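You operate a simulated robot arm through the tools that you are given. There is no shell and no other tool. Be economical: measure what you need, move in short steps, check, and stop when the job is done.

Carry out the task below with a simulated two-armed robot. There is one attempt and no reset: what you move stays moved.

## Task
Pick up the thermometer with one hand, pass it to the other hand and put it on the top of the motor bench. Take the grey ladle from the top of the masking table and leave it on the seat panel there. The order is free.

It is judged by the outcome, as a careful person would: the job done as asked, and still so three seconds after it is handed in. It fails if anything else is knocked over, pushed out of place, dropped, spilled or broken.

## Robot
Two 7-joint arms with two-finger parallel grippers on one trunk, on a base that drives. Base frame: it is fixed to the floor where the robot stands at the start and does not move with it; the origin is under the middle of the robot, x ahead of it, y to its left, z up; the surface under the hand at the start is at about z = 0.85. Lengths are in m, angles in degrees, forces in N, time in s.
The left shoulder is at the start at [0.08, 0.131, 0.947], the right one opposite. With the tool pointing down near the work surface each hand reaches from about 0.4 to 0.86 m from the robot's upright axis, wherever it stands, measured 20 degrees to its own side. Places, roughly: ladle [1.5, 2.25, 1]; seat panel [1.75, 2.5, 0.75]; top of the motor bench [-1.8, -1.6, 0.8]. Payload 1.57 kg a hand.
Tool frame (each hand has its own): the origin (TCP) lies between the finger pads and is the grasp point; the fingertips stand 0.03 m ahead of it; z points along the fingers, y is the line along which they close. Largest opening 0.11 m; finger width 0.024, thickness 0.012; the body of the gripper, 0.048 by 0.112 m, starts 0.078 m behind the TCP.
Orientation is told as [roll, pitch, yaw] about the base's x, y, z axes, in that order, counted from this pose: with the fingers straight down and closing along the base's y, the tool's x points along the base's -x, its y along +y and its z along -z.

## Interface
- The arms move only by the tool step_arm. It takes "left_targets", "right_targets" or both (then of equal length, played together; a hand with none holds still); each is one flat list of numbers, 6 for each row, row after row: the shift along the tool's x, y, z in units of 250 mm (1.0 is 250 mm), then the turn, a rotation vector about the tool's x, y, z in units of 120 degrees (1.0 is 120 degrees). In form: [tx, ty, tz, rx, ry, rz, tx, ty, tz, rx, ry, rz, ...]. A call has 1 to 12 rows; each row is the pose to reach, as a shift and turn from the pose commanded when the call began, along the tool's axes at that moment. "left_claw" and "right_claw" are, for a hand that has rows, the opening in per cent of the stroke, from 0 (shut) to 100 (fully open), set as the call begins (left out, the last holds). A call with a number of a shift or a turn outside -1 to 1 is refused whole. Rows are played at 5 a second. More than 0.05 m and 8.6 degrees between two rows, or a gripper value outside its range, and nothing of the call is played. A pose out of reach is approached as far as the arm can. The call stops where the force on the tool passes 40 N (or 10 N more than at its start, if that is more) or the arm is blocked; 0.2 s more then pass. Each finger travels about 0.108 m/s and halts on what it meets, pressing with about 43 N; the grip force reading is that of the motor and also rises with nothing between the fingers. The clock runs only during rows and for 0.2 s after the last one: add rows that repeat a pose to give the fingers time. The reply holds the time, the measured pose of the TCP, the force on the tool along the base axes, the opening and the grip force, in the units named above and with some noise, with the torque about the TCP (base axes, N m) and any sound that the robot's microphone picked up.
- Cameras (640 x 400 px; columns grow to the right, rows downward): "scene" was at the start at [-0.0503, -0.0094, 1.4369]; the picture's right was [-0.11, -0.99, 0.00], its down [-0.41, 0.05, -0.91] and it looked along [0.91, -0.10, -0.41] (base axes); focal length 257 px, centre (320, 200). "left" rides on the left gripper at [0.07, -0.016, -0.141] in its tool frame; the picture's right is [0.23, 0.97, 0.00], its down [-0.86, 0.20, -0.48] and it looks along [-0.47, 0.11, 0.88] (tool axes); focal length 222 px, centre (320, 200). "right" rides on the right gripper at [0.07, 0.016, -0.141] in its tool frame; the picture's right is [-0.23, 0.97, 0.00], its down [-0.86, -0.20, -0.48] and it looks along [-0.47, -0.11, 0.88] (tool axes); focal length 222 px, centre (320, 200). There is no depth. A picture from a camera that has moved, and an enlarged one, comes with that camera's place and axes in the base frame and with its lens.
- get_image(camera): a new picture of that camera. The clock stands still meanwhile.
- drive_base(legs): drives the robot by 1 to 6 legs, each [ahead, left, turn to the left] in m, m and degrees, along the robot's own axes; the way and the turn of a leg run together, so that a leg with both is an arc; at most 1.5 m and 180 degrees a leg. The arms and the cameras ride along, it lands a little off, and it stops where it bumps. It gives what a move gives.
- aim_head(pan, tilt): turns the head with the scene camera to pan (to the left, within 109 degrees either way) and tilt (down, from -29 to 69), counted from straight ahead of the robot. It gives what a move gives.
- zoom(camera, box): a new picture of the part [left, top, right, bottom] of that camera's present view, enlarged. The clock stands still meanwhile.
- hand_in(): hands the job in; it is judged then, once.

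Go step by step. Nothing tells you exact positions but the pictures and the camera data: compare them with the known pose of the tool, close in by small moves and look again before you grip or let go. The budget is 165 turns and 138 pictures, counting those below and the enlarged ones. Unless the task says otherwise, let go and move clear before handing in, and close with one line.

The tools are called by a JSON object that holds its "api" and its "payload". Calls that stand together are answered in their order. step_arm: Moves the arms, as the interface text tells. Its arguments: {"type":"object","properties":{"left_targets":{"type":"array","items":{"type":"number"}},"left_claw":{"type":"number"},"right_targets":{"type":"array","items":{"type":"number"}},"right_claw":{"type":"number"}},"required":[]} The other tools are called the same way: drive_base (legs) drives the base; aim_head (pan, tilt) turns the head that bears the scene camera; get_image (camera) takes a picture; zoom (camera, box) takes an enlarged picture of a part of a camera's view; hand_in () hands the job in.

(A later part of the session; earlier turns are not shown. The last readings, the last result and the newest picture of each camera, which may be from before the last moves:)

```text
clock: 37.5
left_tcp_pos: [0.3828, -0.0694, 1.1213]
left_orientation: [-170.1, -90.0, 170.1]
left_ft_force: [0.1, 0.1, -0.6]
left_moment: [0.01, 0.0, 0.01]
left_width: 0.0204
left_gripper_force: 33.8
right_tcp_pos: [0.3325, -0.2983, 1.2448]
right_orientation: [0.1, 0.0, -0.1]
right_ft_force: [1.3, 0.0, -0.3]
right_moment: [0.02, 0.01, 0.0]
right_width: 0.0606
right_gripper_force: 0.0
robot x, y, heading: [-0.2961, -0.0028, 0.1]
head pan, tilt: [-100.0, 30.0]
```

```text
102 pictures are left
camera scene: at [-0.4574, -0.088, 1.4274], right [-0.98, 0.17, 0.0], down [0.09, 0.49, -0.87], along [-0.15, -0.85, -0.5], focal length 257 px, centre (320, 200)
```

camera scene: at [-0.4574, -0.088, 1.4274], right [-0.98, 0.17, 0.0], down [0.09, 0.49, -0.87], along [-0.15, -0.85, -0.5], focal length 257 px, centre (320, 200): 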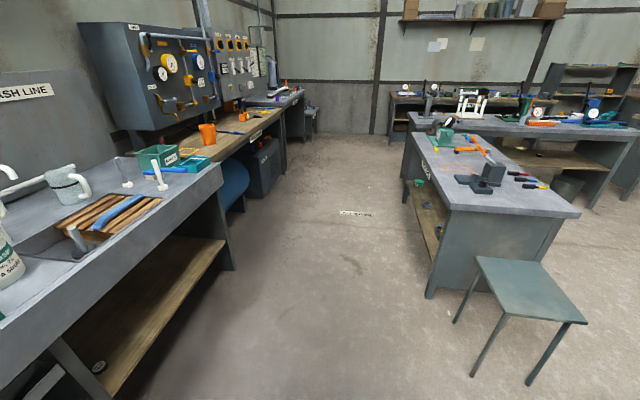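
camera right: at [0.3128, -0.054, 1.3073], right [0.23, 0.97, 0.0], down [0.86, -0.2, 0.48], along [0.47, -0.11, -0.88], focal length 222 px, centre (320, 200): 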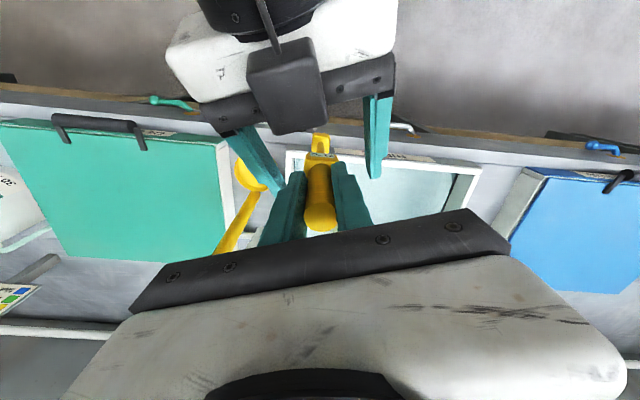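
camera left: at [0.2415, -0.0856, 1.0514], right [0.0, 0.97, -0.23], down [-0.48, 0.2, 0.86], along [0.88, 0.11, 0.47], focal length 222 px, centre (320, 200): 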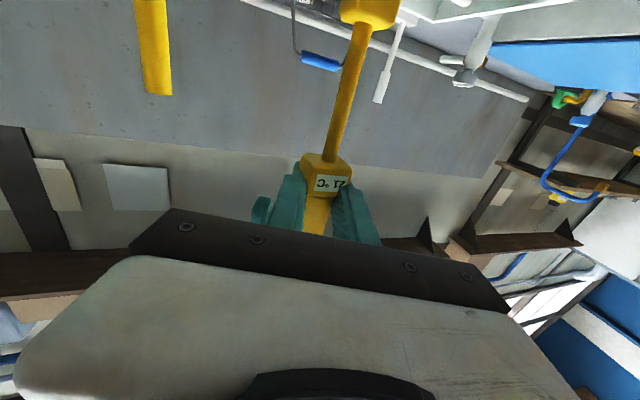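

The motor bench is the near one to my right-rear with its long side along the aisle; the room is rotated about -17°. I'll drive diagonally back-right into the open area, then look.

{"api": "drive_base", "payload": {"legs": [[-0.12, -0.1, 0], [-0.25, -0.5, 0]]}}

{"api": "aim_head", "payload": {"pan": -109, "tilt": 45}}

{"api": "get_image", "payload": {"camera": "scene"}}

{"api": "aim_head", "payload": {"pan": 109, "tilt": 45}}

{"api": "get_image", "payload": {"camera": "scene"}}

```text
clock: 41.7
left_tcp_pos: [0.0115, -0.6696, 1.1202]
left_orientation: [-165.6, -90.0, 165.5]
left_ft_force: [0.2, -0.7, -0.9]
left_moment: [0.01, -0.02, 0.01]
left_width: 0.0207
left_gripper_force: 33.9
right_tcp_pos: [-0.0386, -0.8965, 1.246]
right_orientation: [0.0, 0.1, -0.3]
right_ft_force: [0.0, -0.1, 0.3]
right_moment: [0.0, -0.01, -0.02]
right_width: 0.0605
right_gripper_force: 0.0
robot x, y, heading: [-0.6726, -0.5968, -0.4]
head pan, tilt: [-100.0, 30.0]
```

```text
clock: 42.5
left_tcp_pos: [0.013, -0.6693, 1.121]
left_orientation: [-140.4, -90.0, 140.1]
left_ft_force: [0.5, 0.4, 0.0]
left_moment: [-0.02, -0.01, 0.0]
left_width: 0.0204
left_gripper_force: 34.2
right_tcp_pos: [-0.0382, -0.8963, 1.2461]
right_orientation: [0.0, 0.0, -0.4]
right_ft_force: [0.9, 0.4, 0.3]
right_moment: [0.03, 0.0, 0.02]
right_width: 0.0606
right_gripper_force: 0.0
robot x, y, heading: [-0.6736, -0.5965, -0.4]
head pan, tilt: [-108.9, 45.0]
```

```text
101 pictures are left
camera scene: at [-0.8383, -0.6719, 1.4049], right [-0.94, 0.33, 0.0], down [0.23, 0.67, -0.71], along [-0.23, -0.67, -0.71], focal length 257 px, centre (320, 200)
```

scene: 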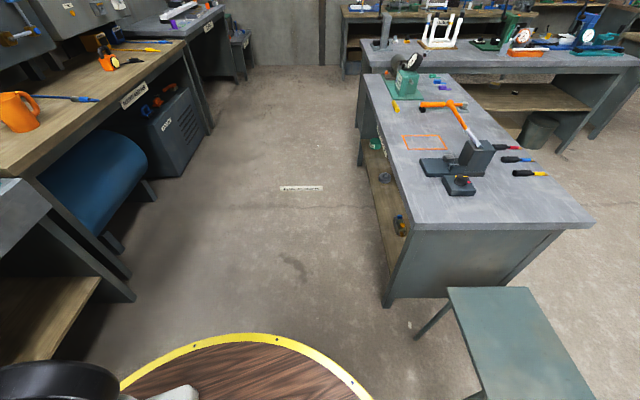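

```text
clock: 45.6
left_tcp_pos: [0.012, -0.6697, 1.1207]
left_orientation: [-153.1, -90.0, 153.0]
left_ft_force: [-0.5, -0.1, 0.0]
left_moment: [-0.02, 0.01, -0.01]
left_width: 0.0205
left_gripper_force: 34.7
right_tcp_pos: [-0.0392, -0.8967, 1.2458]
right_orientation: [0.1, 0.0, -0.3]
right_ft_force: [0.1, 0.4, -0.5]
right_moment: [-0.01, -0.02, -0.01]
right_width: 0.0607
right_gripper_force: 0.1
robot x, y, heading: [-0.6714, -0.5965, -0.2]
head pan, tilt: [108.9, 45.0]
```

```text
100 pictures are left
camera scene: at [-0.8376, -0.518, 1.4048], right [0.95, 0.32, 0.0], down [0.23, -0.67, -0.71], along [-0.23, 0.67, -0.71], focal length 257 px, centre (320, 200)
```

scene: 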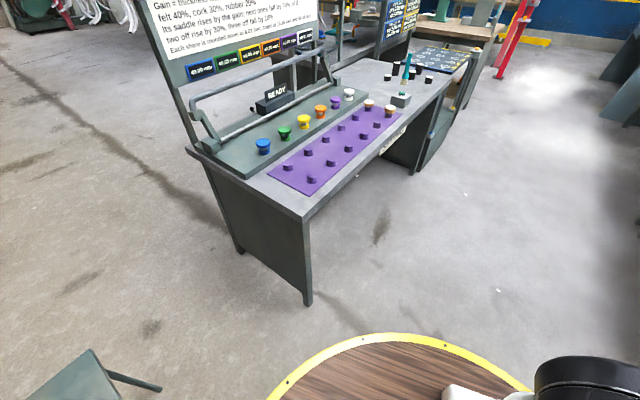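

The motor bench has clear space along its aisle edge, between the motor block and the orange outline: target about (-1.43, -1.28). I'll turn right to face it (heading ≈163°), back a little, and strafe left part-way.

{"api": "drive_base", "payload": {"legs": [[0, 0, -100], [0, 0, -97]]}}

{"api": "drive_base", "payload": {"legs": [[-0.16, 0, 0], [0, 0.6, 0]]}}

{"api": "aim_head", "payload": {"pan": 10, "tilt": 35}}

{"api": "get_image", "payload": {"camera": "scene"}}

```text
clock: 54.2
left_tcp_pos: [-1.3063, -0.3419, 1.12]
left_orientation: [-141.9, -90.0, -54.1]
left_ft_force: [-0.4, 0.0, 0.2]
left_moment: [0.0, 0.02, 0.01]
left_width: 0.0207
left_gripper_force: 33.9
right_tcp_pos: [-1.1953, -0.1366, 1.2447]
right_orientation: [0.0, 0.0, 164.0]
right_ft_force: [-0.2, -0.1, -0.1]
right_moment: [-0.01, -0.03, -0.01]
right_width: 0.0606
right_gripper_force: 0.0
robot x, y, heading: [-0.6659, -0.5969, 163.8]
head pan, tilt: [108.9, 45.0]
```

```text
clock: 58.7
left_tcp_pos: [-1.3175, -0.9641, 1.1207]
left_orientation: [-106.7, -90.1, -89.4]
left_ft_force: [-0.2, 0.8, 0.1]
left_moment: [0.0, 0.04, -0.02]
left_width: 0.0207
left_gripper_force: 33.9
right_tcp_pos: [-1.2059, -0.7599, 1.2441]
right_orientation: [0.1, 0.0, 164.1]
right_ft_force: [-1.1, 0.8, 0.3]
right_moment: [0.0, 0.0, 0.0]
right_width: 0.0603
right_gripper_force: 0.1
robot x, y, heading: [-0.6815, -1.2172, 163.8]
head pan, tilt: [108.9, 45.0]
```

```text
clock: 60.4
left_tcp_pos: [-1.3183, -0.9652, 1.1212]
left_orientation: [-94.5, -90.0, -101.7]
left_ft_force: [-0.6, -0.4, 0.3]
left_moment: [0.01, 0.02, 0.02]
left_width: 0.0204
left_gripper_force: 34.1
right_tcp_pos: [-1.2058, -0.7609, 1.2446]
right_orientation: [-0.1, 0.1, 163.9]
right_ft_force: [-0.1, -0.4, 0.0]
right_moment: [-0.02, -0.03, 0.03]
right_width: 0.0606
right_gripper_force: 0.1
robot x, y, heading: [-0.6835, -1.2166, 163.8]
head pan, tilt: [10.0, 35.0]
```

```text
99 pictures are left
camera scene: at [-0.6366, -1.2484, 1.4196], right [0.1, 0.99, 0.0], down [0.57, -0.06, -0.82], along [-0.81, 0.09, -0.57], focal length 257 px, centre (320, 200)
```

scene: 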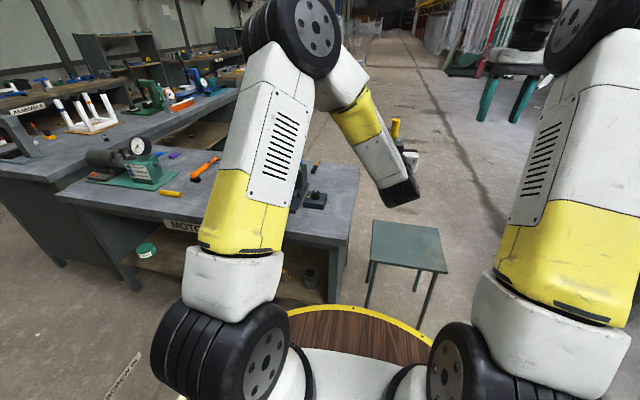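

Bench is labelled "MOTOR…", good. Strafing the last 0.34 m and checking the spot.

{"api": "drive_base", "payload": {"legs": [[0.01, 0.34, 0]]}}

{"api": "aim_head", "payload": {"pan": 0, "tilt": 40}}

{"api": "get_image", "payload": {"camera": "scene"}}

{"api": "get_image", "payload": {"camera": "right"}}

{"api": "get_image", "payload": {"camera": "left"}}

```text
clock: 62.6
left_tcp_pos: [-1.4214, -1.2884, 1.1211]
left_orientation: [-85.3, -90.0, -110.8]
left_ft_force: [0.1, 0.3, -0.7]
left_moment: [0.03, 0.02, -0.01]
left_width: 0.0206
left_gripper_force: 34.3
right_tcp_pos: [-1.3101, -1.0835, 1.2449]
right_orientation: [0.0, 0.0, 164.0]
right_ft_force: [0.6, 0.3, 0.1]
right_moment: [0.0, 0.01, 0.03]
right_width: 0.0602
right_gripper_force: 0.1
robot x, y, heading: [-0.7816, -1.5452, 163.9]
head pan, tilt: [10.0, 35.0]
```

```text
clock: 63.4
left_tcp_pos: [-1.4205, -1.2895, 1.121]
left_orientation: [-90.3, -90.0, -105.9]
left_ft_force: [0.9, -0.2, 0.3]
left_moment: [0.0, 0.0, 0.0]
left_width: 0.0204
left_gripper_force: 33.6
right_tcp_pos: [-1.3109, -1.0836, 1.2438]
right_orientation: [0.0, 0.0, 163.9]
right_ft_force: [0.6, -0.2, -0.6]
right_moment: [0.03, 0.0, 0.0]
right_width: 0.0606
right_gripper_force: 0.0
robot x, y, heading: [-0.7853, -1.542, 164.1]
head pan, tilt: [0.0, 40.0]
```

```text
98 pictures are left
camera scene: at [-0.7347, -1.5584, 1.4121], right [0.28, 0.96, 0.0], down [0.62, -0.18, -0.77], along [-0.74, 0.21, -0.64], focal length 257 px, centre (320, 200)
```

scene: 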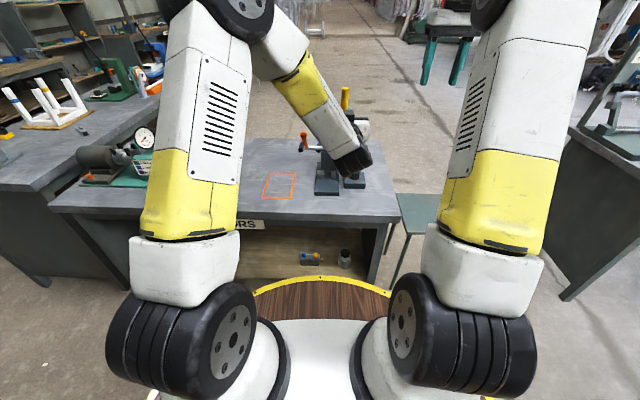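

```text
97 pictures are left
camera right: at [-1.248, -1.1173, 1.3872], right [-0.49, -0.87, 0.0], down [-0.77, 0.43, 0.48], along [-0.42, 0.23, -0.88], focal length 222 px, centre (320, 200)
```

right: 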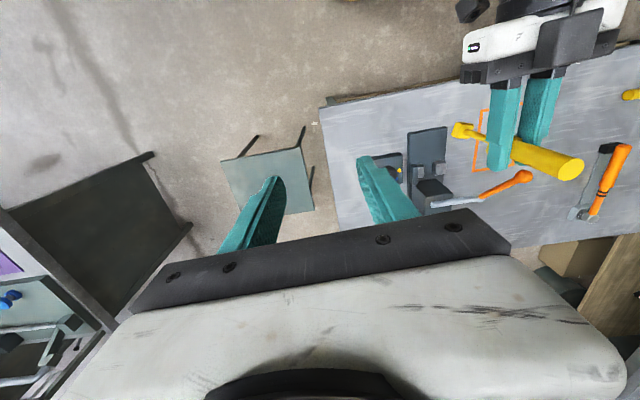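

```text
96 pictures are left
camera left: at [-1.2806, -1.3111, 1.0514], right [-0.27, -0.94, -0.23], down [0.4, -0.32, 0.86], along [-0.87, 0.14, 0.47], focal length 222 px, centre (320, 200)
```

left: 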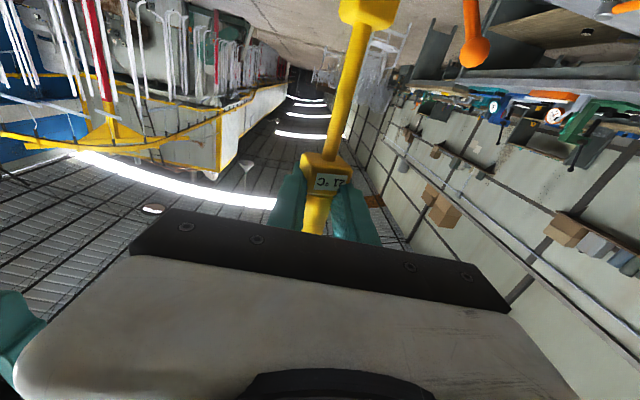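

My spot is too close to the motor block; better free space is left of the orange outline, around (-1.575, -1.645). Strafing 0.385 m further left.

{"api": "drive_base", "payload": {"legs": [[0, 0.385, 0], [0.04, 0, 0]]}}

{"api": "get_image", "payload": {"camera": "scene"}}

{"api": "get_image", "payload": {"camera": "right"}}

```text
clock: 66.3
left_tcp_pos: [-1.5642, -1.6426, 1.1213]
left_orientation: [-114.7, -90.0, -81.5]
left_ft_force: [-0.3, 0.2, -0.1]
left_moment: [0.0, -0.04, -0.03]
left_width: 0.0207
left_gripper_force: 34.4
right_tcp_pos: [-1.453, -1.4385, 1.2453]
right_orientation: [0.0, -0.1, 163.8]
right_ft_force: [1.2, 0.3, 0.5]
right_moment: [-0.03, 0.06, 0.01]
right_width: 0.0605
right_gripper_force: 0.0
robot x, y, heading: [-0.9325, -1.9004, 163.6]
head pan, tilt: [0.0, 40.0]
```

```text
95 pictures are left
camera scene: at [-0.8797, -1.9153, 1.4121], right [0.28, 0.96, 0.0], down [0.62, -0.18, -0.77], along [-0.74, 0.22, -0.64], focal length 257 px, centre (320, 200)
```

scene: 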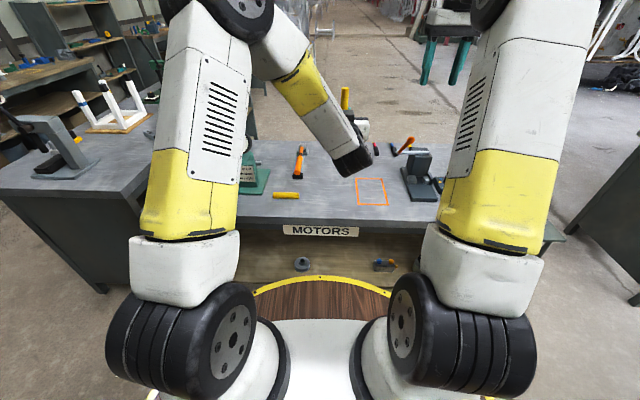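

```text
94 pictures are left
camera right: at [-1.3914, -1.4723, 1.3873], right [-0.49, -0.87, 0.0], down [-0.76, 0.43, 0.48], along [-0.42, 0.23, -0.88], focal length 222 px, centre (320, 200)
```

right: 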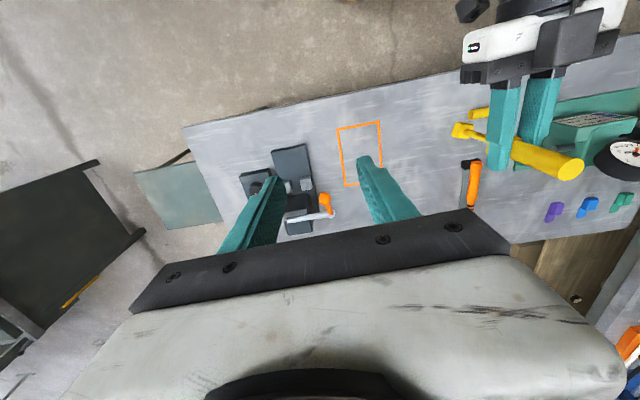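

The spot between the yellow pen and the orange outline is free. Lowering the left hand 0.14 m (shifting 1.5 cm left), then I'll check.

{"api": "step_arm", "payload": {"left_targets": [0.14, 0.03, 0, 0, 0, 0, 0.28, 0.06, 0, 0, 0, 0, 0.42, 0.06, 0, 0, 0, 0, 0.56, 0.06, 0, 0, 0, 0, 0.56, 0.06, 0, 0, 0, 0]}}

{"api": "get_image", "payload": {"camera": "scene"}}

{"api": "get_image", "payload": {"camera": "left"}}

{"api": "get_image", "payload": {"camera": "right"}}

```text
clock: 67.5
left_tcp_pos: [-1.57, -1.6567, 0.9814]
left_orientation: [-141.9, -90.0, -54.3]
left_ft_force: [-0.2, 0.2, -0.3]
left_moment: [0.0, 0.0, -0.02]
left_width: 0.0208
left_gripper_force: 33.8
right_tcp_pos: [-1.4532, -1.4383, 1.2446]
right_orientation: [-0.1, -0.1, 163.6]
right_ft_force: [0.3, 0.4, 0.8]
right_moment: [0.01, 0.01, -0.01]
right_width: 0.0604
right_gripper_force: 0.0
robot x, y, heading: [-0.9269, -1.8995, 163.6]
head pan, tilt: [0.0, 40.0]
```

```text
93 pictures are left
camera scene: at [-0.8798, -1.9152, 1.4121], right [0.28, 0.96, 0.0], down [0.62, -0.18, -0.77], along [-0.74, 0.21, -0.64], focal length 257 px, centre (320, 200)
```

scene: 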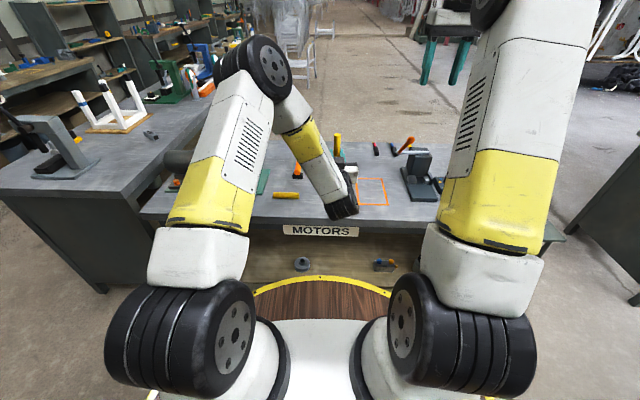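

```text
92 pictures are left
camera left: at [-1.4292, -1.6805, 0.9124], right [-0.27, -0.93, -0.23], down [0.4, -0.33, 0.85], along [-0.87, 0.14, 0.47], focal length 222 px, centre (320, 200)
```

left: 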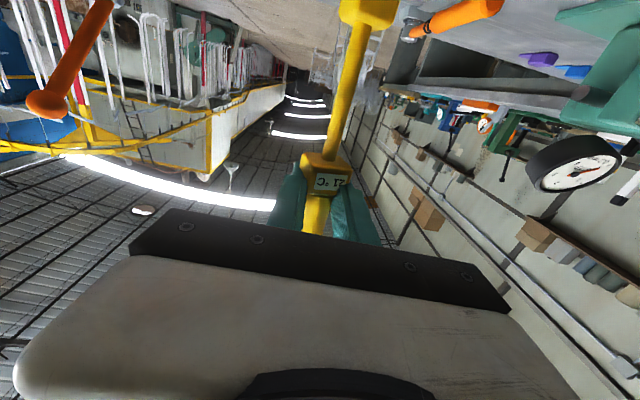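

```text
91 pictures are left
camera right: at [-1.3916, -1.4723, 1.3873], right [-0.49, -0.87, 0.0], down [-0.76, 0.43, 0.48], along [-0.42, 0.23, -0.88], focal length 222 px, centre (320, 200)
```

right: 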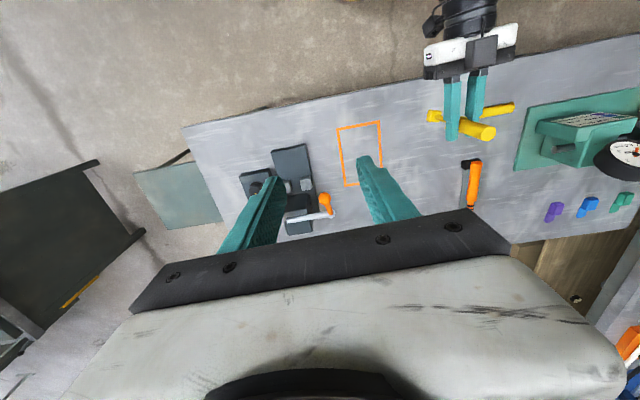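

Foot should be ~6 cm above the bench, clear of pen and outline. Lowering 5 cm then zooming to judge the gap.

{"api": "step_arm", "payload": {"left_targets": [0.1, 0, 0, 0, 0, 0, 0.2, 0, 0, 0, 0, 0, 0.2, 0, 0, 0, 0, 0]}}

{"api": "zoom", "payload": {"camera": "right", "box": [380, 70, 540, 170]}}

{"api": "zoom", "payload": {"camera": "scene", "box": [250, 120, 410, 220]}}

```text
clock: 68.3
left_tcp_pos: [-1.5691, -1.658, 0.9319]
left_orientation: [-82.4, -90.0, -113.9]
left_ft_force: [0.3, 0.1, -0.5]
left_moment: [0.0, -0.04, 0.0]
left_width: 0.0208
left_gripper_force: 34.3
right_tcp_pos: [-1.4529, -1.4394, 1.2454]
right_orientation: [0.0, -0.1, 163.7]
right_ft_force: [0.3, 0.3, -0.1]
right_moment: [0.0, 0.04, -0.01]
right_width: 0.0604
right_gripper_force: 0.0
robot x, y, heading: [-0.9273, -1.8995, 163.9]
head pan, tilt: [0.0, 40.0]
```

```text
4.00 times, centred on (460, 120) of right
camera zoom: at [-1.3916, -1.4723, 1.3873], right [-0.49, -0.87, 0.0], down [-0.76, 0.43, 0.48], along [-0.42, 0.23, -0.88], focal length 888 px, centre (-240, 520)
```

zoom: 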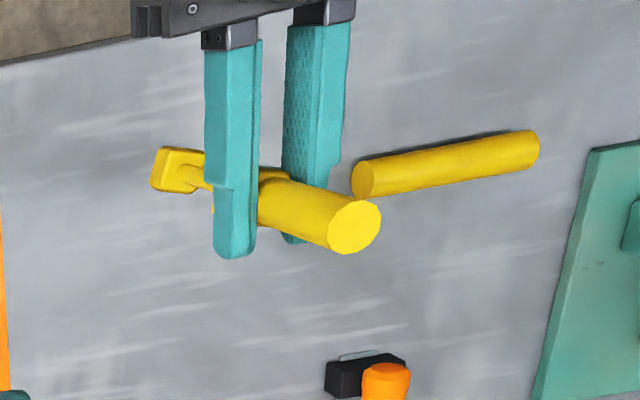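

```text
4.00 times, centred on (330, 170) of scene
camera zoom: at [-0.8798, -1.9152, 1.4121], right [0.28, 0.96, 0.0], down [0.62, -0.18, -0.77], along [-0.74, 0.22, -0.64], focal length 1027 px, centre (280, 320)
```

zoom: 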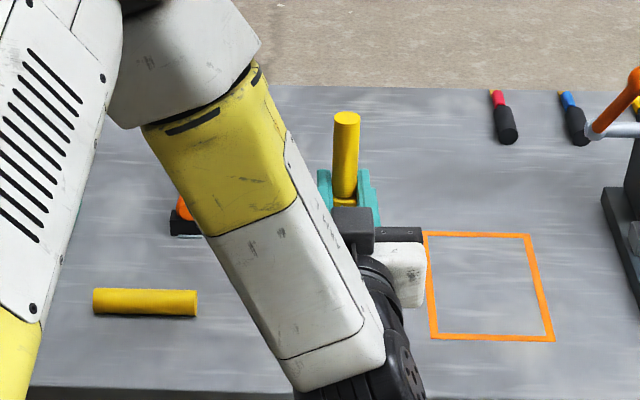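

Almost down. Lowering in small steps, watching the force.

{"api": "step_arm", "payload": {"left_targets": [0.016, 0, 0, 0, 0, 0, 0.032, 0, 0, 0, 0, 0, 0.032, 0, 0, 0, 0, 0]}}

{"api": "step_arm", "payload": {"left_targets": [0.008, 0, 0, 0, 0, 0, 0.008, 0, 0, 0, 0, 0]}}

{"api": "zoom", "payload": {"camera": "right", "box": [380, 70, 540, 170]}}

```text
clock: 69.1
left_tcp_pos: [-1.5696, -1.6568, 0.923]
left_orientation: [-141.7, -90.1, -54.5]
left_ft_force: [0.9, 0.8, -0.6]
left_moment: [0.02, 0.0, -0.03]
left_width: 0.0206
left_gripper_force: 33.8
right_tcp_pos: [-1.4525, -1.4376, 1.2454]
right_orientation: [-0.1, 0.0, 163.7]
right_ft_force: [-0.2, 0.1, -0.3]
right_moment: [0.01, -0.01, -0.02]
right_width: 0.0606
right_gripper_force: 0.1
robot x, y, heading: [-0.9269, -1.9013, 163.5]
head pan, tilt: [0.0, 40.0]
```

```text
clock: 69.7
left_tcp_pos: [-1.5686, -1.6564, 0.9207]
left_orientation: [-126.3, -89.9, -69.8]
left_ft_force: [0.2, 1.0, 0.4]
left_moment: [0.02, -0.02, 0.0]
left_width: 0.0207
left_gripper_force: 34.2
right_tcp_pos: [-1.4537, -1.4395, 1.2451]
right_orientation: [0.1, 0.1, 163.8]
right_ft_force: [0.7, 0.2, -0.4]
right_moment: [0.04, -0.02, -0.02]
right_width: 0.0603
right_gripper_force: 0.1
robot x, y, heading: [-0.9301, -1.904, 163.9]
head pan, tilt: [0.0, 40.0]
```

```text
4.00 times, centred on (460, 120) of right
camera zoom: at [-1.3916, -1.4723, 1.3872], right [-0.49, -0.87, 0.0], down [-0.76, 0.43, 0.48], along [-0.42, 0.23, -0.88], focal length 888 px, centre (-240, 520)
```

zoom: 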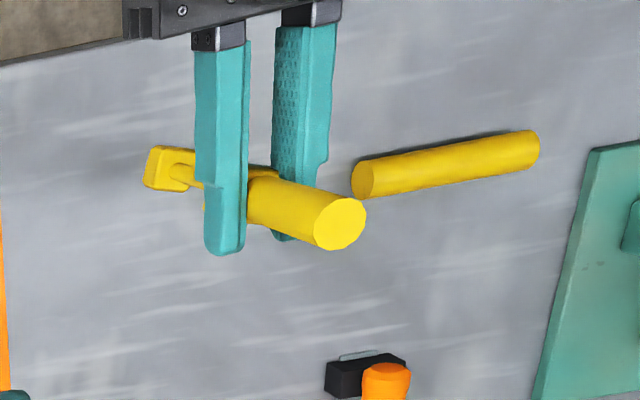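

No contact yet; a few more 2 mm steps.

{"api": "step_arm", "payload": {"left_targets": [0.008, 0, 0, 0, 0, 0, 0.008, 0, 0, 0, 0, 0]}}

{"api": "step_arm", "payload": {"left_targets": [0.006, 0, 0, 0, 0, 0, 0.006, 0, 0, 0, 0, 0]}}

```text
clock: 70.3
left_tcp_pos: [-1.5691, -1.6561, 0.9187]
left_orientation: [-68.9, -90.0, -127.3]
left_ft_force: [0.3, 0.4, -0.9]
left_moment: [0.01, 0.01, 0.02]
left_width: 0.0209
left_gripper_force: 33.9
right_tcp_pos: [-1.4538, -1.4387, 1.246]
right_orientation: [0.0, 0.0, 163.7]
right_ft_force: [0.1, 0.0, 0.6]
right_moment: [-0.01, 0.0, 0.01]
right_width: 0.0605
right_gripper_force: 0.0
robot x, y, heading: [-0.9303, -1.9017, 164.0]
head pan, tilt: [0.0, 40.0]
```

```text
clock: 70.9
left_tcp_pos: [-1.569, -1.6569, 0.9167]
left_orientation: [-75.6, -90.0, -120.7]
left_ft_force: [-0.5, -0.8, 0.0]
left_moment: [0.0, -0.01, -0.03]
left_width: 0.0205
left_gripper_force: 33.4
right_tcp_pos: [-1.453, -1.4409, 1.2443]
right_orientation: [-0.1, -0.1, 163.6]
right_ft_force: [-0.6, 0.6, 0.4]
right_moment: [0.01, -0.02, -0.01]
right_width: 0.0606
right_gripper_force: 0.1
robot x, y, heading: [-0.9324, -1.8989, 163.8]
head pan, tilt: [0.0, 40.0]
```

Still no contact force; continuing.

{"api": "step_arm", "payload": {"left_targets": [0.008, 0, 0, 0, 0, 0, 0.008, 0, 0, 0, 0, 0]}}

{"api": "step_arm", "payload": {"left_targets": [0.008, 0, 0, 0, 0, 0, 0.008, 0, 0, 0, 0, 0]}}

{"api": "zoom", "payload": {"camera": "right", "box": [390, 80, 470, 130]}}

```text
clock: 71.5
left_tcp_pos: [-1.5698, -1.6572, 0.9167]
left_orientation: [-43.4, -90.1, -152.9]
left_ft_force: [0.6, -0.3, 0.3]
left_moment: [0.02, -0.01, -0.01]
left_width: 0.0205
left_gripper_force: 34.2
right_tcp_pos: [-1.453, -1.4389, 1.2455]
right_orientation: [0.0, 0.0, 163.7]
right_ft_force: [0.1, 0.6, 0.5]
right_moment: [-0.04, 0.0, -0.01]
right_width: 0.0607
right_gripper_force: 0.0
robot x, y, heading: [-0.9282, -1.8984, 163.7]
head pan, tilt: [0.0, 40.0]
```

```text
clock: 72.1
left_tcp_pos: [-1.5689, -1.6569, 0.9134]
left_orientation: [-100.7, -90.0, -95.7]
left_ft_force: [0.4, -0.3, 0.0]
left_moment: [0.01, -0.02, 0.02]
left_width: 0.0204
left_gripper_force: 34.2
right_tcp_pos: [-1.4531, -1.4383, 1.2453]
right_orientation: [0.0, -0.1, 163.7]
right_ft_force: [-0.6, 0.2, 0.1]
right_moment: [-0.02, 0.01, 0.04]
right_width: 0.0603
right_gripper_force: 0.1
robot x, y, heading: [-0.9323, -1.9012, 163.6]
head pan, tilt: [0.0, 40.0]
```

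```text
8.00 times, centred on (430, 105) of right
camera zoom: at [-1.3916, -1.4723, 1.3872], right [-0.49, -0.87, 0.0], down [-0.76, 0.43, 0.48], along [-0.42, 0.23, -0.88], focal length 1777 px, centre (-560, 960)
```

zoom: 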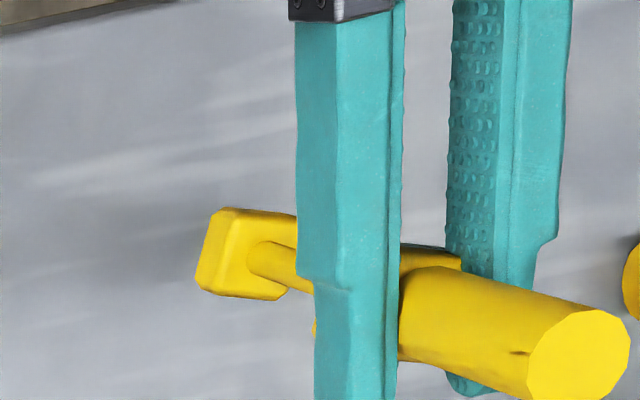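

Still floating slightly. Continuing in 3 mm steps.

{"api": "step_arm", "payload": {"left_targets": [0.012, 0, 0, 0, 0, 0, 0.012, 0, 0, 0, 0, 0]}}

{"api": "step_arm", "payload": {"left_targets": [0.012, 0, 0, 0, 0, 0, 0.012, 0, 0, 0, 0, 0]}}

{"api": "step_arm", "payload": {"left_targets": [0.012, 0, 0, 0, 0, 0, 0.012, 0, 0, 0, 0, 0]}}

{"api": "zoom", "payload": {"camera": "right", "box": [390, 80, 470, 130]}}

```text
clock: 72.7
left_tcp_pos: [-1.5691, -1.6566, 0.9111]
left_orientation: [-118.2, -90.0, -78.3]
left_ft_force: [-0.5, 0.0, 0.4]
left_moment: [-0.02, 0.02, -0.01]
left_width: 0.0207
left_gripper_force: 33.9
right_tcp_pos: [-1.4538, -1.4385, 1.2445]
right_orientation: [0.0, 0.0, 163.7]
right_ft_force: [0.5, 0.5, 0.2]
right_moment: [0.0, -0.04, -0.02]
right_width: 0.0603
right_gripper_force: 0.1
robot x, y, heading: [-0.9302, -1.8958, 163.8]
head pan, tilt: [0.0, 40.0]
```

```text
clock: 73.3
left_tcp_pos: [-1.5688, -1.6557, 0.9074]
left_orientation: [-113.9, -90.1, -82.6]
left_ft_force: [-0.7, 0.0, -1.0]
left_moment: [-0.02, -0.02, 0.02]
left_width: 0.0205
left_gripper_force: 34.2
right_tcp_pos: [-1.4531, -1.4389, 1.2451]
right_orientation: [0.0, -0.1, 163.6]
right_ft_force: [-0.4, 0.6, 0.2]
right_moment: [0.0, 0.01, -0.02]
right_width: 0.0606
right_gripper_force: 0.0
robot x, y, heading: [-0.9297, -1.8982, 163.5]
head pan, tilt: [0.0, 40.0]
```

```text
clock: 73.9
left_tcp_pos: [-1.5689, -1.6572, 0.9044]
left_orientation: [-95.9, -90.0, -100.4]
left_ft_force: [0.6, 0.2, 0.5]
left_moment: [0.02, -0.02, 0.02]
left_width: 0.0205
left_gripper_force: 34.2
right_tcp_pos: [-1.4535, -1.4388, 1.2447]
right_orientation: [0.0, 0.0, 163.6]
right_ft_force: [0.8, 0.4, -0.5]
right_moment: [0.0, 0.02, 0.02]
right_width: 0.0605
right_gripper_force: 0.0
robot x, y, heading: [-0.9304, -1.9056, 163.8]
head pan, tilt: [0.0, 40.0]
```

```text
8.00 times, centred on (430, 105) of right
camera zoom: at [-1.3916, -1.4723, 1.3872], right [-0.49, -0.87, 0.0], down [-0.76, 0.43, 0.48], along [-0.42, 0.23, -0.88], focal length 1777 px, centre (-560, 960)
```

zoom: 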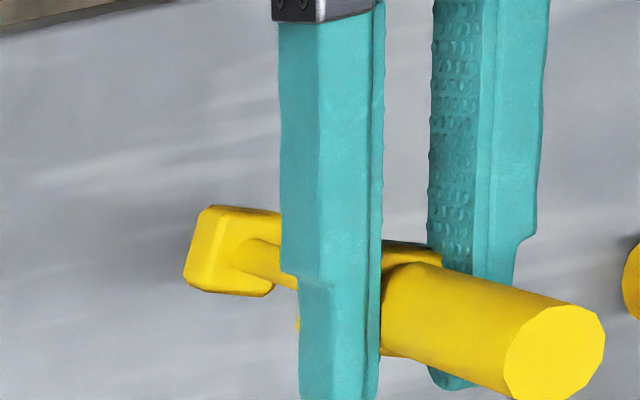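

Triangulating the orange outline puts the bench top near z≈0.775, so contact is expected at TCP z≈0.896. Continuing carefully.

{"api": "step_arm", "payload": {"left_targets": [0.012, 0, 0, 0, 0, 0, 0.012, 0, 0, 0, 0, 0]}}

{"api": "step_arm", "payload": {"left_targets": [0.01, 0, 0, 0, 0, 0, 0.01, 0, 0, 0, 0, 0]}}

{"api": "step_arm", "payload": {"left_targets": [0.008, 0, 0, 0, 0, 0, 0.008, 0, 0, 0, 0, 0]}}

{"api": "zoom", "payload": {"camera": "right", "box": [390, 80, 470, 130]}}

```text
clock: 74.5
left_tcp_pos: [-1.5699, -1.6572, 0.9032]
left_orientation: [-34.3, -89.9, -162.1]
left_ft_force: [0.0, -0.3, 0.0]
left_moment: [-0.02, -0.02, 0.02]
left_width: 0.0208
left_gripper_force: 34.2
right_tcp_pos: [-1.4529, -1.4393, 1.2457]
right_orientation: [0.0, 0.0, 163.6]
right_ft_force: [0.3, 0.0, 0.1]
right_moment: [-0.01, 0.03, 0.0]
right_width: 0.0606
right_gripper_force: 0.0
robot x, y, heading: [-0.9278, -1.8994, 163.4]
head pan, tilt: [0.0, 40.0]
```

```text
clock: 75.1
left_tcp_pos: [-1.569, -1.6558, 0.8987]
left_orientation: [-149.7, -90.0, -46.7]
left_ft_force: [-0.6, 0.2, -0.2]
left_moment: [0.0, -0.01, 0.04]
left_width: 0.0204
left_gripper_force: 34.0
right_tcp_pos: [-1.4536, -1.4378, 1.2456]
right_orientation: [0.0, 0.1, 163.8]
right_ft_force: [0.0, 0.8, 0.8]
right_moment: [0.0, -0.02, -0.02]
right_width: 0.0608
right_gripper_force: 0.1
robot x, y, heading: [-0.9297, -1.8996, 163.9]
head pan, tilt: [0.0, 40.0]
```

```text
clock: 75.7
left_tcp_pos: [-1.5698, -1.6571, 0.8975]
left_orientation: [-126.1, -90.0, -70.2]
left_ft_force: [-0.2, 0.4, 0.6]
left_moment: [-0.04, -0.02, 0.0]
left_width: 0.0206
left_gripper_force: 34.3
right_tcp_pos: [-1.4528, -1.4393, 1.2456]
right_orientation: [0.0, 0.1, 163.6]
right_ft_force: [0.5, -0.6, -0.4]
right_moment: [-0.02, 0.0, 0.01]
right_width: 0.0605
right_gripper_force: 0.0
robot x, y, heading: [-0.9291, -1.9023, 163.8]
head pan, tilt: [0.0, 40.0]
```

```text
8.00 times, centred on (430, 105) of right
camera zoom: at [-1.3916, -1.4723, 1.3872], right [-0.49, -0.87, 0.0], down [-0.76, 0.43, 0.48], along [-0.42, 0.23, -0.88], focal length 1777 px, centre (-560, 960)
```

zoom: 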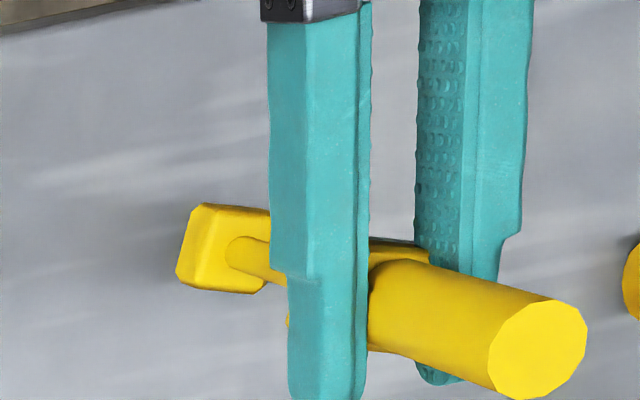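

Still no contact; three more 2 mm steps.

{"api": "step_arm", "payload": {"left_targets": [0.008, 0, 0, 0, 0, 0, 0.008, 0, 0, 0, 0, 0]}}

{"api": "step_arm", "payload": {"left_targets": [0.008, 0, 0, 0, 0, 0, 0.008, 0, 0, 0, 0, 0]}}

{"api": "step_arm", "payload": {"left_targets": [0.008, 0, 0, 0, 0, 0, 0.008, 0, 0, 0, 0, 0]}}

```text
clock: 76.3
left_tcp_pos: [-1.5692, -1.6572, 0.8943]
left_orientation: [-118.2, -90.0, -78.1]
left_ft_force: [-0.7, -1.3, 0.1]
left_moment: [-0.02, 0.0, 0.07]
left_width: 0.0207
left_gripper_force: 34.2
right_tcp_pos: [-1.4536, -1.4384, 1.2454]
right_orientation: [-0.1, 0.0, 163.7]
right_ft_force: [0.2, 0.5, 0.3]
right_moment: [0.04, -0.04, -0.01]
right_width: 0.0605
right_gripper_force: 0.1
robot x, y, heading: [-0.9322, -1.9016, 163.5]
head pan, tilt: [0.0, 40.0]
```

```text
clock: 76.9
left_tcp_pos: [-1.5696, -1.657, 0.8937]
left_orientation: [-106.6, -90.0, -89.8]
left_ft_force: [-0.4, -0.4, -0.1]
left_moment: [-0.03, 0.01, 0.03]
left_width: 0.0205
left_gripper_force: 34.0
right_tcp_pos: [-1.4536, -1.4379, 1.2436]
right_orientation: [0.0, 0.0, 163.6]
right_ft_force: [0.1, -0.2, 0.1]
right_moment: [0.0, 0.02, 0.0]
right_width: 0.0607
right_gripper_force: 0.1
robot x, y, heading: [-0.9328, -1.9023, 163.8]
head pan, tilt: [0.0, 40.0]
```

```text
clock: 77.5
left_tcp_pos: [-1.5702, -1.6561, 0.8921]
left_orientation: [-82.1, -90.0, -114.3]
left_ft_force: [0.7, -0.3, 0.2]
left_moment: [0.03, -0.06, 0.01]
left_width: 0.0207
left_gripper_force: 34.1
right_tcp_pos: [-1.4526, -1.4385, 1.2459]
right_orientation: [-0.1, -0.1, 163.6]
right_ft_force: [0.8, -0.6, 0.3]
right_moment: [0.02, -0.02, 0.02]
right_width: 0.0604
right_gripper_force: 0.1
robot x, y, heading: [-0.9279, -1.8986, 163.9]
head pan, tilt: [0.0, 40.0]
```

{"api": "zoom", "payload": {"camera": "right", "box": [380, 70, 540, 170]}}

{"api": "zoom", "payload": {"camera": "scene", "box": [290, 140, 386, 200]}}

{"api": "get_image", "payload": {"camera": "left"}}

```text
4.00 times, centred on (460, 120) of right
camera zoom: at [-1.3916, -1.4723, 1.3872], right [-0.49, -0.87, 0.0], down [-0.76, 0.43, 0.48], along [-0.42, 0.23, -0.88], focal length 888 px, centre (-240, 520)
```

zoom: 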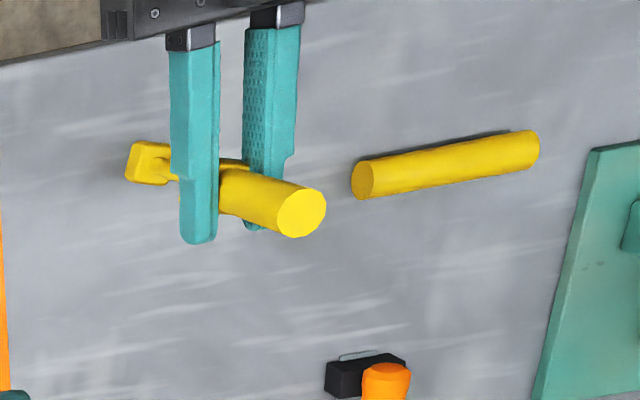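

```text
6.67 times, centred on (338, 170) of scene
camera zoom: at [-0.8799, -1.9152, 1.4121], right [0.28, 0.96, 0.0], down [0.62, -0.18, -0.77], along [-0.74, 0.22, -0.64], focal length 1712 px, centre (200, 400)
```

zoom: 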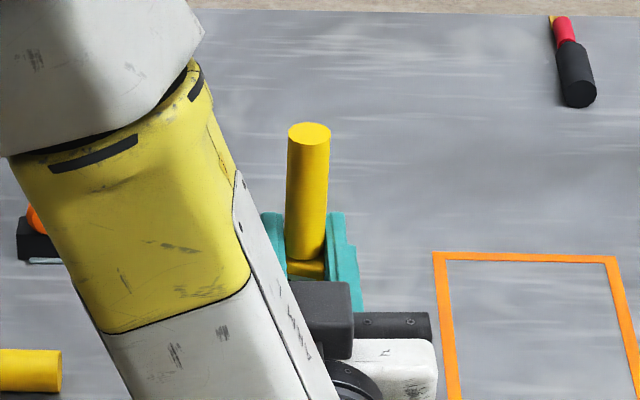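

```text
82 pictures are left
camera left: at [-1.4292, -1.6803, 0.8216], right [-0.27, -0.93, -0.23], down [0.4, -0.33, 0.86], along [-0.87, 0.14, 0.47], focal length 222 px, centre (320, 200)
```

left: 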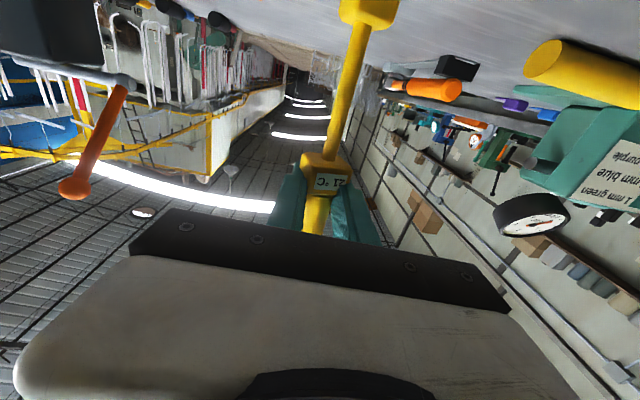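

Bench surface must be just below. Continuing in 2 mm steps.

{"api": "step_arm", "payload": {"left_targets": [0.008, 0, 0, 0, 0, 0, 0.008, 0, 0, 0, 0, 0]}}

{"api": "step_arm", "payload": {"left_targets": [0.008, 0, 0, 0, 0, 0, 0.008, 0, 0, 0, 0, 0]}}

{"api": "step_arm", "payload": {"left_targets": [0.008, 0, 0, 0, 0, 0, 0.008, 0, 0, 0, 0, 0]}}

{"api": "zoom", "payload": {"camera": "right", "box": [390, 80, 470, 130]}}

```text
clock: 78.1
left_tcp_pos: [-1.5703, -1.6575, 0.8897]
left_orientation: [-52.1, -90.0, -144.3]
left_ft_force: [-0.4, 0.0, -0.6]
left_moment: [-0.01, 0.0, 0.0]
left_width: 0.0205
left_gripper_force: 34.4
right_tcp_pos: [-1.4526, -1.4386, 1.2445]
right_orientation: [0.0, 0.1, 163.7]
right_ft_force: [0.8, 0.4, 0.3]
right_moment: [-0.04, 0.02, -0.03]
right_width: 0.0605
right_gripper_force: 0.0
robot x, y, heading: [-0.9271, -1.8997, 163.5]
head pan, tilt: [0.0, 40.0]
```

```text
clock: 78.7
left_tcp_pos: [-1.5698, -1.6571, 0.8861]
left_orientation: [-28.0, -90.0, -168.2]
left_ft_force: [0.2, 0.3, -0.5]
left_moment: [-0.01, -0.01, -0.02]
left_width: 0.0206
left_gripper_force: 34.3
right_tcp_pos: [-1.453, -1.4384, 1.244]
right_orientation: [0.0, 0.0, 163.7]
right_ft_force: [-0.3, 0.5, 0.2]
right_moment: [0.0, 0.01, 0.05]
right_width: 0.0605
right_gripper_force: 0.1
robot x, y, heading: [-0.9251, -1.9037, 163.6]
head pan, tilt: [0.0, 40.0]
```

```text
clock: 79.3
left_tcp_pos: [-1.5685, -1.6555, 0.8845]
left_orientation: [-39.2, -90.0, -157.2]
left_ft_force: [1.0, 0.6, -0.6]
left_moment: [-0.02, 0.03, -0.02]
left_width: 0.0206
left_gripper_force: 34.0
right_tcp_pos: [-1.4517, -1.4395, 1.2448]
right_orientation: [0.0, -0.1, 163.7]
right_ft_force: [-0.6, 0.6, -0.7]
right_moment: [0.02, -0.02, 0.0]
right_width: 0.0605
right_gripper_force: 0.0
robot x, y, heading: [-0.9302, -1.9003, 163.9]
head pan, tilt: [0.0, 40.0]
```

```text
8.00 times, centred on (430, 105) of right
camera zoom: at [-1.3916, -1.4723, 1.3872], right [-0.49, -0.87, 0.0], down [-0.76, 0.43, 0.48], along [-0.42, 0.23, -0.88], focal length 1777 px, centre (-560, 960)
```

zoom: 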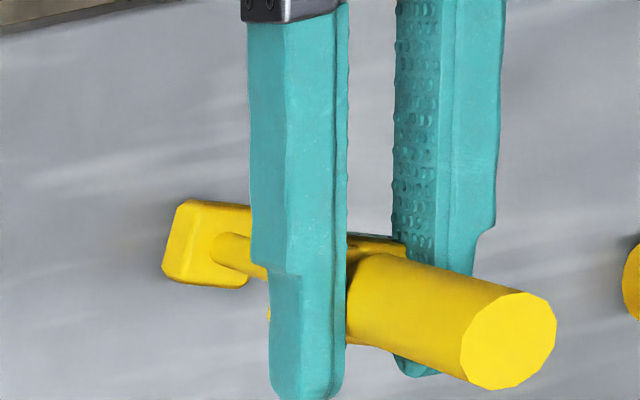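

Still no contact force, and estimates carry ±1 cm error, so I continue with 2 mm steps.

{"api": "step_arm", "payload": {"left_targets": [0.008, 0, 0, 0, 0, 0, 0.008, 0, 0, 0, 0, 0]}}

{"api": "step_arm", "payload": {"left_targets": [0.008, 0, 0, 0, 0, 0, 0.008, 0, 0, 0, 0, 0]}}

{"api": "step_arm", "payload": {"left_targets": [0.008, 0, 0, 0, 0, 0, 0.008, 0, 0, 0, 0, 0]}}

```text
clock: 79.9
left_tcp_pos: [-1.5695, -1.656, 0.8834]
left_orientation: [-170.0, -90.0, -26.4]
left_ft_force: [-0.5, -0.8, -0.1]
left_moment: [0.01, 0.02, 0.0]
left_width: 0.0204
left_gripper_force: 33.4
right_tcp_pos: [-1.4535, -1.4384, 1.2448]
right_orientation: [0.0, 0.1, 163.8]
right_ft_force: [0.6, 1.1, -1.4]
right_moment: [0.01, -0.01, 0.03]
right_width: 0.0603
right_gripper_force: 0.0
robot x, y, heading: [-0.9291, -1.902, 163.8]
head pan, tilt: [0.0, 40.0]
```

```text
clock: 80.5
left_tcp_pos: [-1.5695, -1.6562, 0.8813]
left_orientation: [-159.4, -90.0, -36.8]
left_ft_force: [-0.5, -0.2, -1.1]
left_moment: [0.05, 0.02, 0.02]
left_width: 0.0208
left_gripper_force: 34.0
right_tcp_pos: [-1.4543, -1.4389, 1.2455]
right_orientation: [0.0, 0.0, 163.7]
right_ft_force: [-1.2, 0.2, 0.7]
right_moment: [-0.01, -0.02, 0.01]
right_width: 0.0606
right_gripper_force: 0.1
robot x, y, heading: [-0.9277, -1.8987, 163.9]
head pan, tilt: [0.0, 40.0]
```

```text
clock: 81.1
left_tcp_pos: [-1.5693, -1.6572, 0.8795]
left_orientation: [-164.3, -89.8, -32.0]
left_ft_force: [0.1, -0.5, 4.5]
left_moment: [-0.03, -0.01, 0.0]
left_width: 0.0208
left_gripper_force: 33.9
right_tcp_pos: [-1.4531, -1.4386, 1.2468]
right_orientation: [0.0, 0.1, 163.7]
right_ft_force: [-0.4, 0.2, -0.2]
right_moment: [-0.02, -0.01, 0.04]
right_width: 0.0606
right_gripper_force: 0.1
robot x, y, heading: [-0.9316, -1.9003, 163.7]
head pan, tilt: [0.0, 40.0]
```

Contact at last (4.5 N up). The thermometer is standing on the bench; I'll open the left hand.

{"api": "step_arm", "payload": {"left_targets": [0, 0, 0, 0, 0, 0, 0, 0, 0, 0, 0, 0, 0, 0, 0, 0, 0, 0, 0, 0, 0, 0, 0, 0], "left_claw": 65}}

{"api": "zoom", "payload": {"camera": "right", "box": [380, 70, 540, 170]}}

{"api": "zoom", "payload": {"camera": "left", "box": [200, 0, 520, 200]}}

```text
clock: 82.1
left_tcp_pos: [-1.5694, -1.6577, 0.8771]
left_orientation: [-98.0, -90.0, -98.3]
left_ft_force: [0.5, 0.1, -0.4]
left_moment: [0.0, -0.01, -0.03]
left_width: 0.0717
left_gripper_force: 0.0
right_tcp_pos: [-1.4532, -1.4378, 1.2452]
right_orientation: [0.0, -0.1, 163.7]
right_ft_force: [0.4, 1.3, -0.3]
right_moment: [0.0, -0.01, 0.0]
right_width: 0.0604
right_gripper_force: 0.0
robot x, y, heading: [-0.9302, -1.8989, 163.7]
head pan, tilt: [0.0, 40.0]
```

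```text
4.00 times, centred on (460, 120) of right
camera zoom: at [-1.3916, -1.4723, 1.3872], right [-0.49, -0.87, 0.0], down [-0.76, 0.43, 0.48], along [-0.42, 0.23, -0.88], focal length 888 px, centre (-240, 520)
```

zoom: 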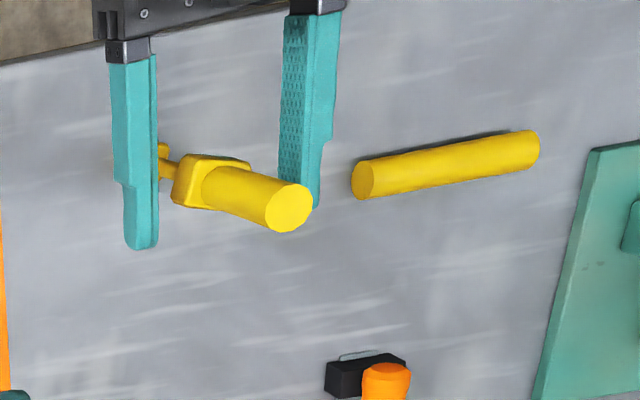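

```text
2.00 times, centred on (360, 100) of left
camera zoom: at [-1.429, -1.6804, 0.809], right [-0.27, -0.93, -0.23], down [0.4, -0.33, 0.86], along [-0.87, 0.14, 0.47], focal length 444 px, centre (240, 400)
```

zoom: 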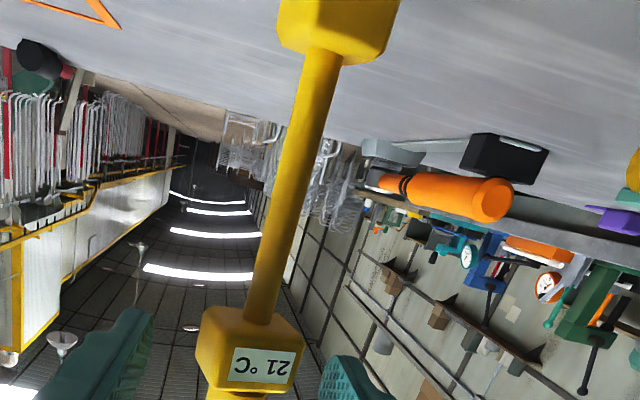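

It stands by itself. Withdrawing the left hand straight back, then up.

{"api": "step_arm", "payload": {"left_targets": [0, 0, -0.1, 0, 0, 0, 0, 0, -0.25, 0, 0, 0, 0, 0, -0.42, 0, 0, 0, 0, 0, -0.6, 0, 0, 0, 0, 0, -0.6, 0, 0, 0]}}

{"api": "get_image", "payload": {"camera": "left"}}

{"api": "get_image", "payload": {"camera": "right"}}

```text
clock: 83.3
left_tcp_pos: [-1.4602, -1.696, 0.8868]
left_orientation: [166.4, -88.8, -0.9]
left_ft_force: [-0.3, 0.6, -0.2]
left_moment: [0.0, 0.02, 0.02]
left_width: 0.0716
left_gripper_force: 0.0
left hand out of reach, approached as far as the arm can: row 4, 5
right_tcp_pos: [-1.4602, -1.4385, 1.2414]
right_orientation: [-0.1, 0.2, 163.6]
right_ft_force: [0.2, -0.6, -0.4]
right_moment: [-0.02, -0.01, -0.01]
right_width: 0.0604
right_gripper_force: 0.0
robot x, y, heading: [-0.9266, -1.9051, 163.7]
head pan, tilt: [0.0, 40.0]
```

```text
78 pictures are left
camera left: at [-1.3204, -1.7144, 0.8139], right [-0.25, -0.94, -0.22], down [0.43, -0.31, 0.85], along [-0.87, 0.12, 0.49], focal length 222 px, centre (320, 200)
```

left: 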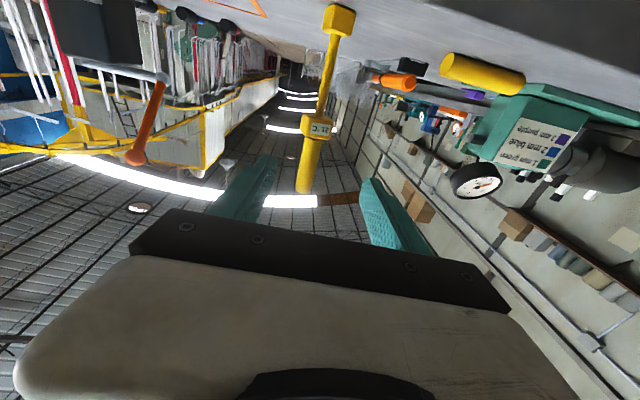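

```text
77 pictures are left
camera right: at [-1.3989, -1.4722, 1.3846], right [-0.49, -0.87, 0.0], down [-0.77, 0.43, 0.47], along [-0.41, 0.23, -0.88], focal length 222 px, centre (320, 200)
```

right: 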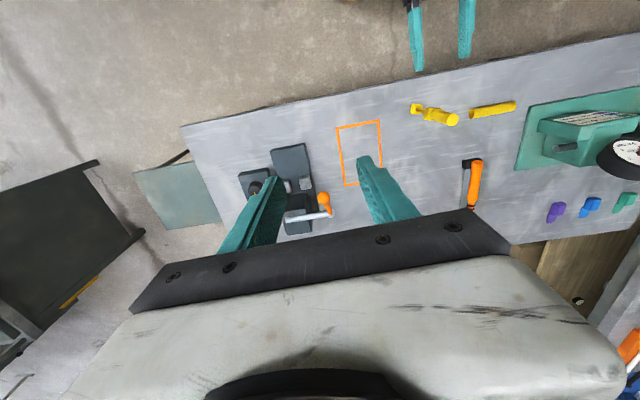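

The thermometer stands upright, hand clear. I'll raise the left hand and, while up, bring it back to fingers-down.

{"api": "step_arm", "payload": {"left_targets": [-0.18, 0, 0, 0, 0, 0, -0.36, 0, 0, 0, 0, 0, -0.54, 0, 0, 0, 0, 0, -0.72, 0, 0, 0, 0, 0, -0.9, 0, 0, 0, 0, 0, -0.9, 0, 0.03, 0, 0.07, 0, -0.9, 0, 0.06, 0, 0.14, 0, -0.9, 0, 0.09, 0, 0.21, 0, -0.9, 0, 0.12, 0, 0.28, 0, -0.9, 0, 0.15, 0, 0.35, 0, -0.9, 0, 0.15, 0, 0.35, 0]}}

{"api": "step_arm", "payload": {"left_targets": [0, 0, 0, 0, 0.07, 0, 0, 0, 0, 0, 0.14, 0, 0, 0, 0, 0, 0.21, 0, 0, 0, 0, 0, 0.28, 0, 0, 0, 0, 0, 0.35, 0, 0, 0, 0, 0, 0.4, 0, 0, 0, 0, 0, 0.4, 0]}}

{"api": "get_image", "payload": {"camera": "scene"}}

```text
clock: 85.7
left_tcp_pos: [-1.4749, -1.6764, 1.1104]
left_orientation: [0.0, -48.0, 163.8]
left_ft_force: [-0.5, 0.3, 0.1]
left_moment: [0.01, -0.02, 0.04]
left_width: 0.0712
left_gripper_force: 0.1
right_tcp_pos: [-1.4532, -1.439, 1.2451]
right_orientation: [0.0, 0.0, 163.8]
right_ft_force: [0.3, -0.3, 0.7]
right_moment: [0.0, -0.01, -0.02]
right_width: 0.0605
right_gripper_force: 0.0
robot x, y, heading: [-0.934, -1.8992, 163.7]
head pan, tilt: [0.0, 40.0]
```

```text
clock: 87.3
left_tcp_pos: [-1.475, -1.6774, 1.1083]
left_orientation: [0.0, 0.1, 163.8]
left_ft_force: [-0.1, -0.4, -0.1]
left_moment: [-0.01, 0.03, 0.01]
left_width: 0.0717
left_gripper_force: 0.0
right_tcp_pos: [-1.4524, -1.4387, 1.2446]
right_orientation: [0.0, 0.0, 163.7]
right_ft_force: [0.4, 1.1, 0.6]
right_moment: [-0.02, 0.01, -0.01]
right_width: 0.0607
right_gripper_force: 0.0
robot x, y, heading: [-0.9297, -1.9046, 163.7]
head pan, tilt: [0.0, 40.0]
```

```text
76 pictures are left
camera scene: at [-0.8799, -1.9152, 1.4121], right [0.28, 0.96, 0.0], down [0.62, -0.18, -0.77], along [-0.74, 0.22, -0.64], focal length 257 px, centre (320, 200)
```

scene: 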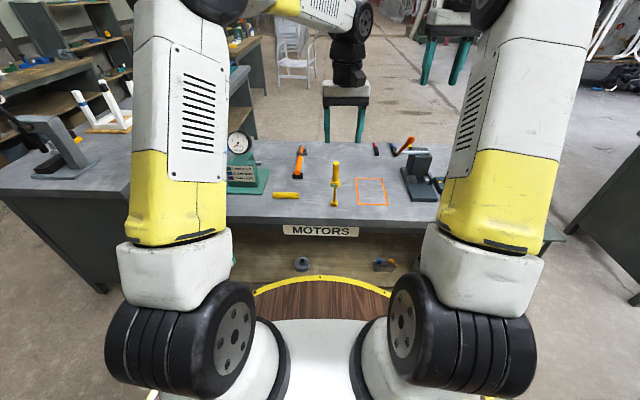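

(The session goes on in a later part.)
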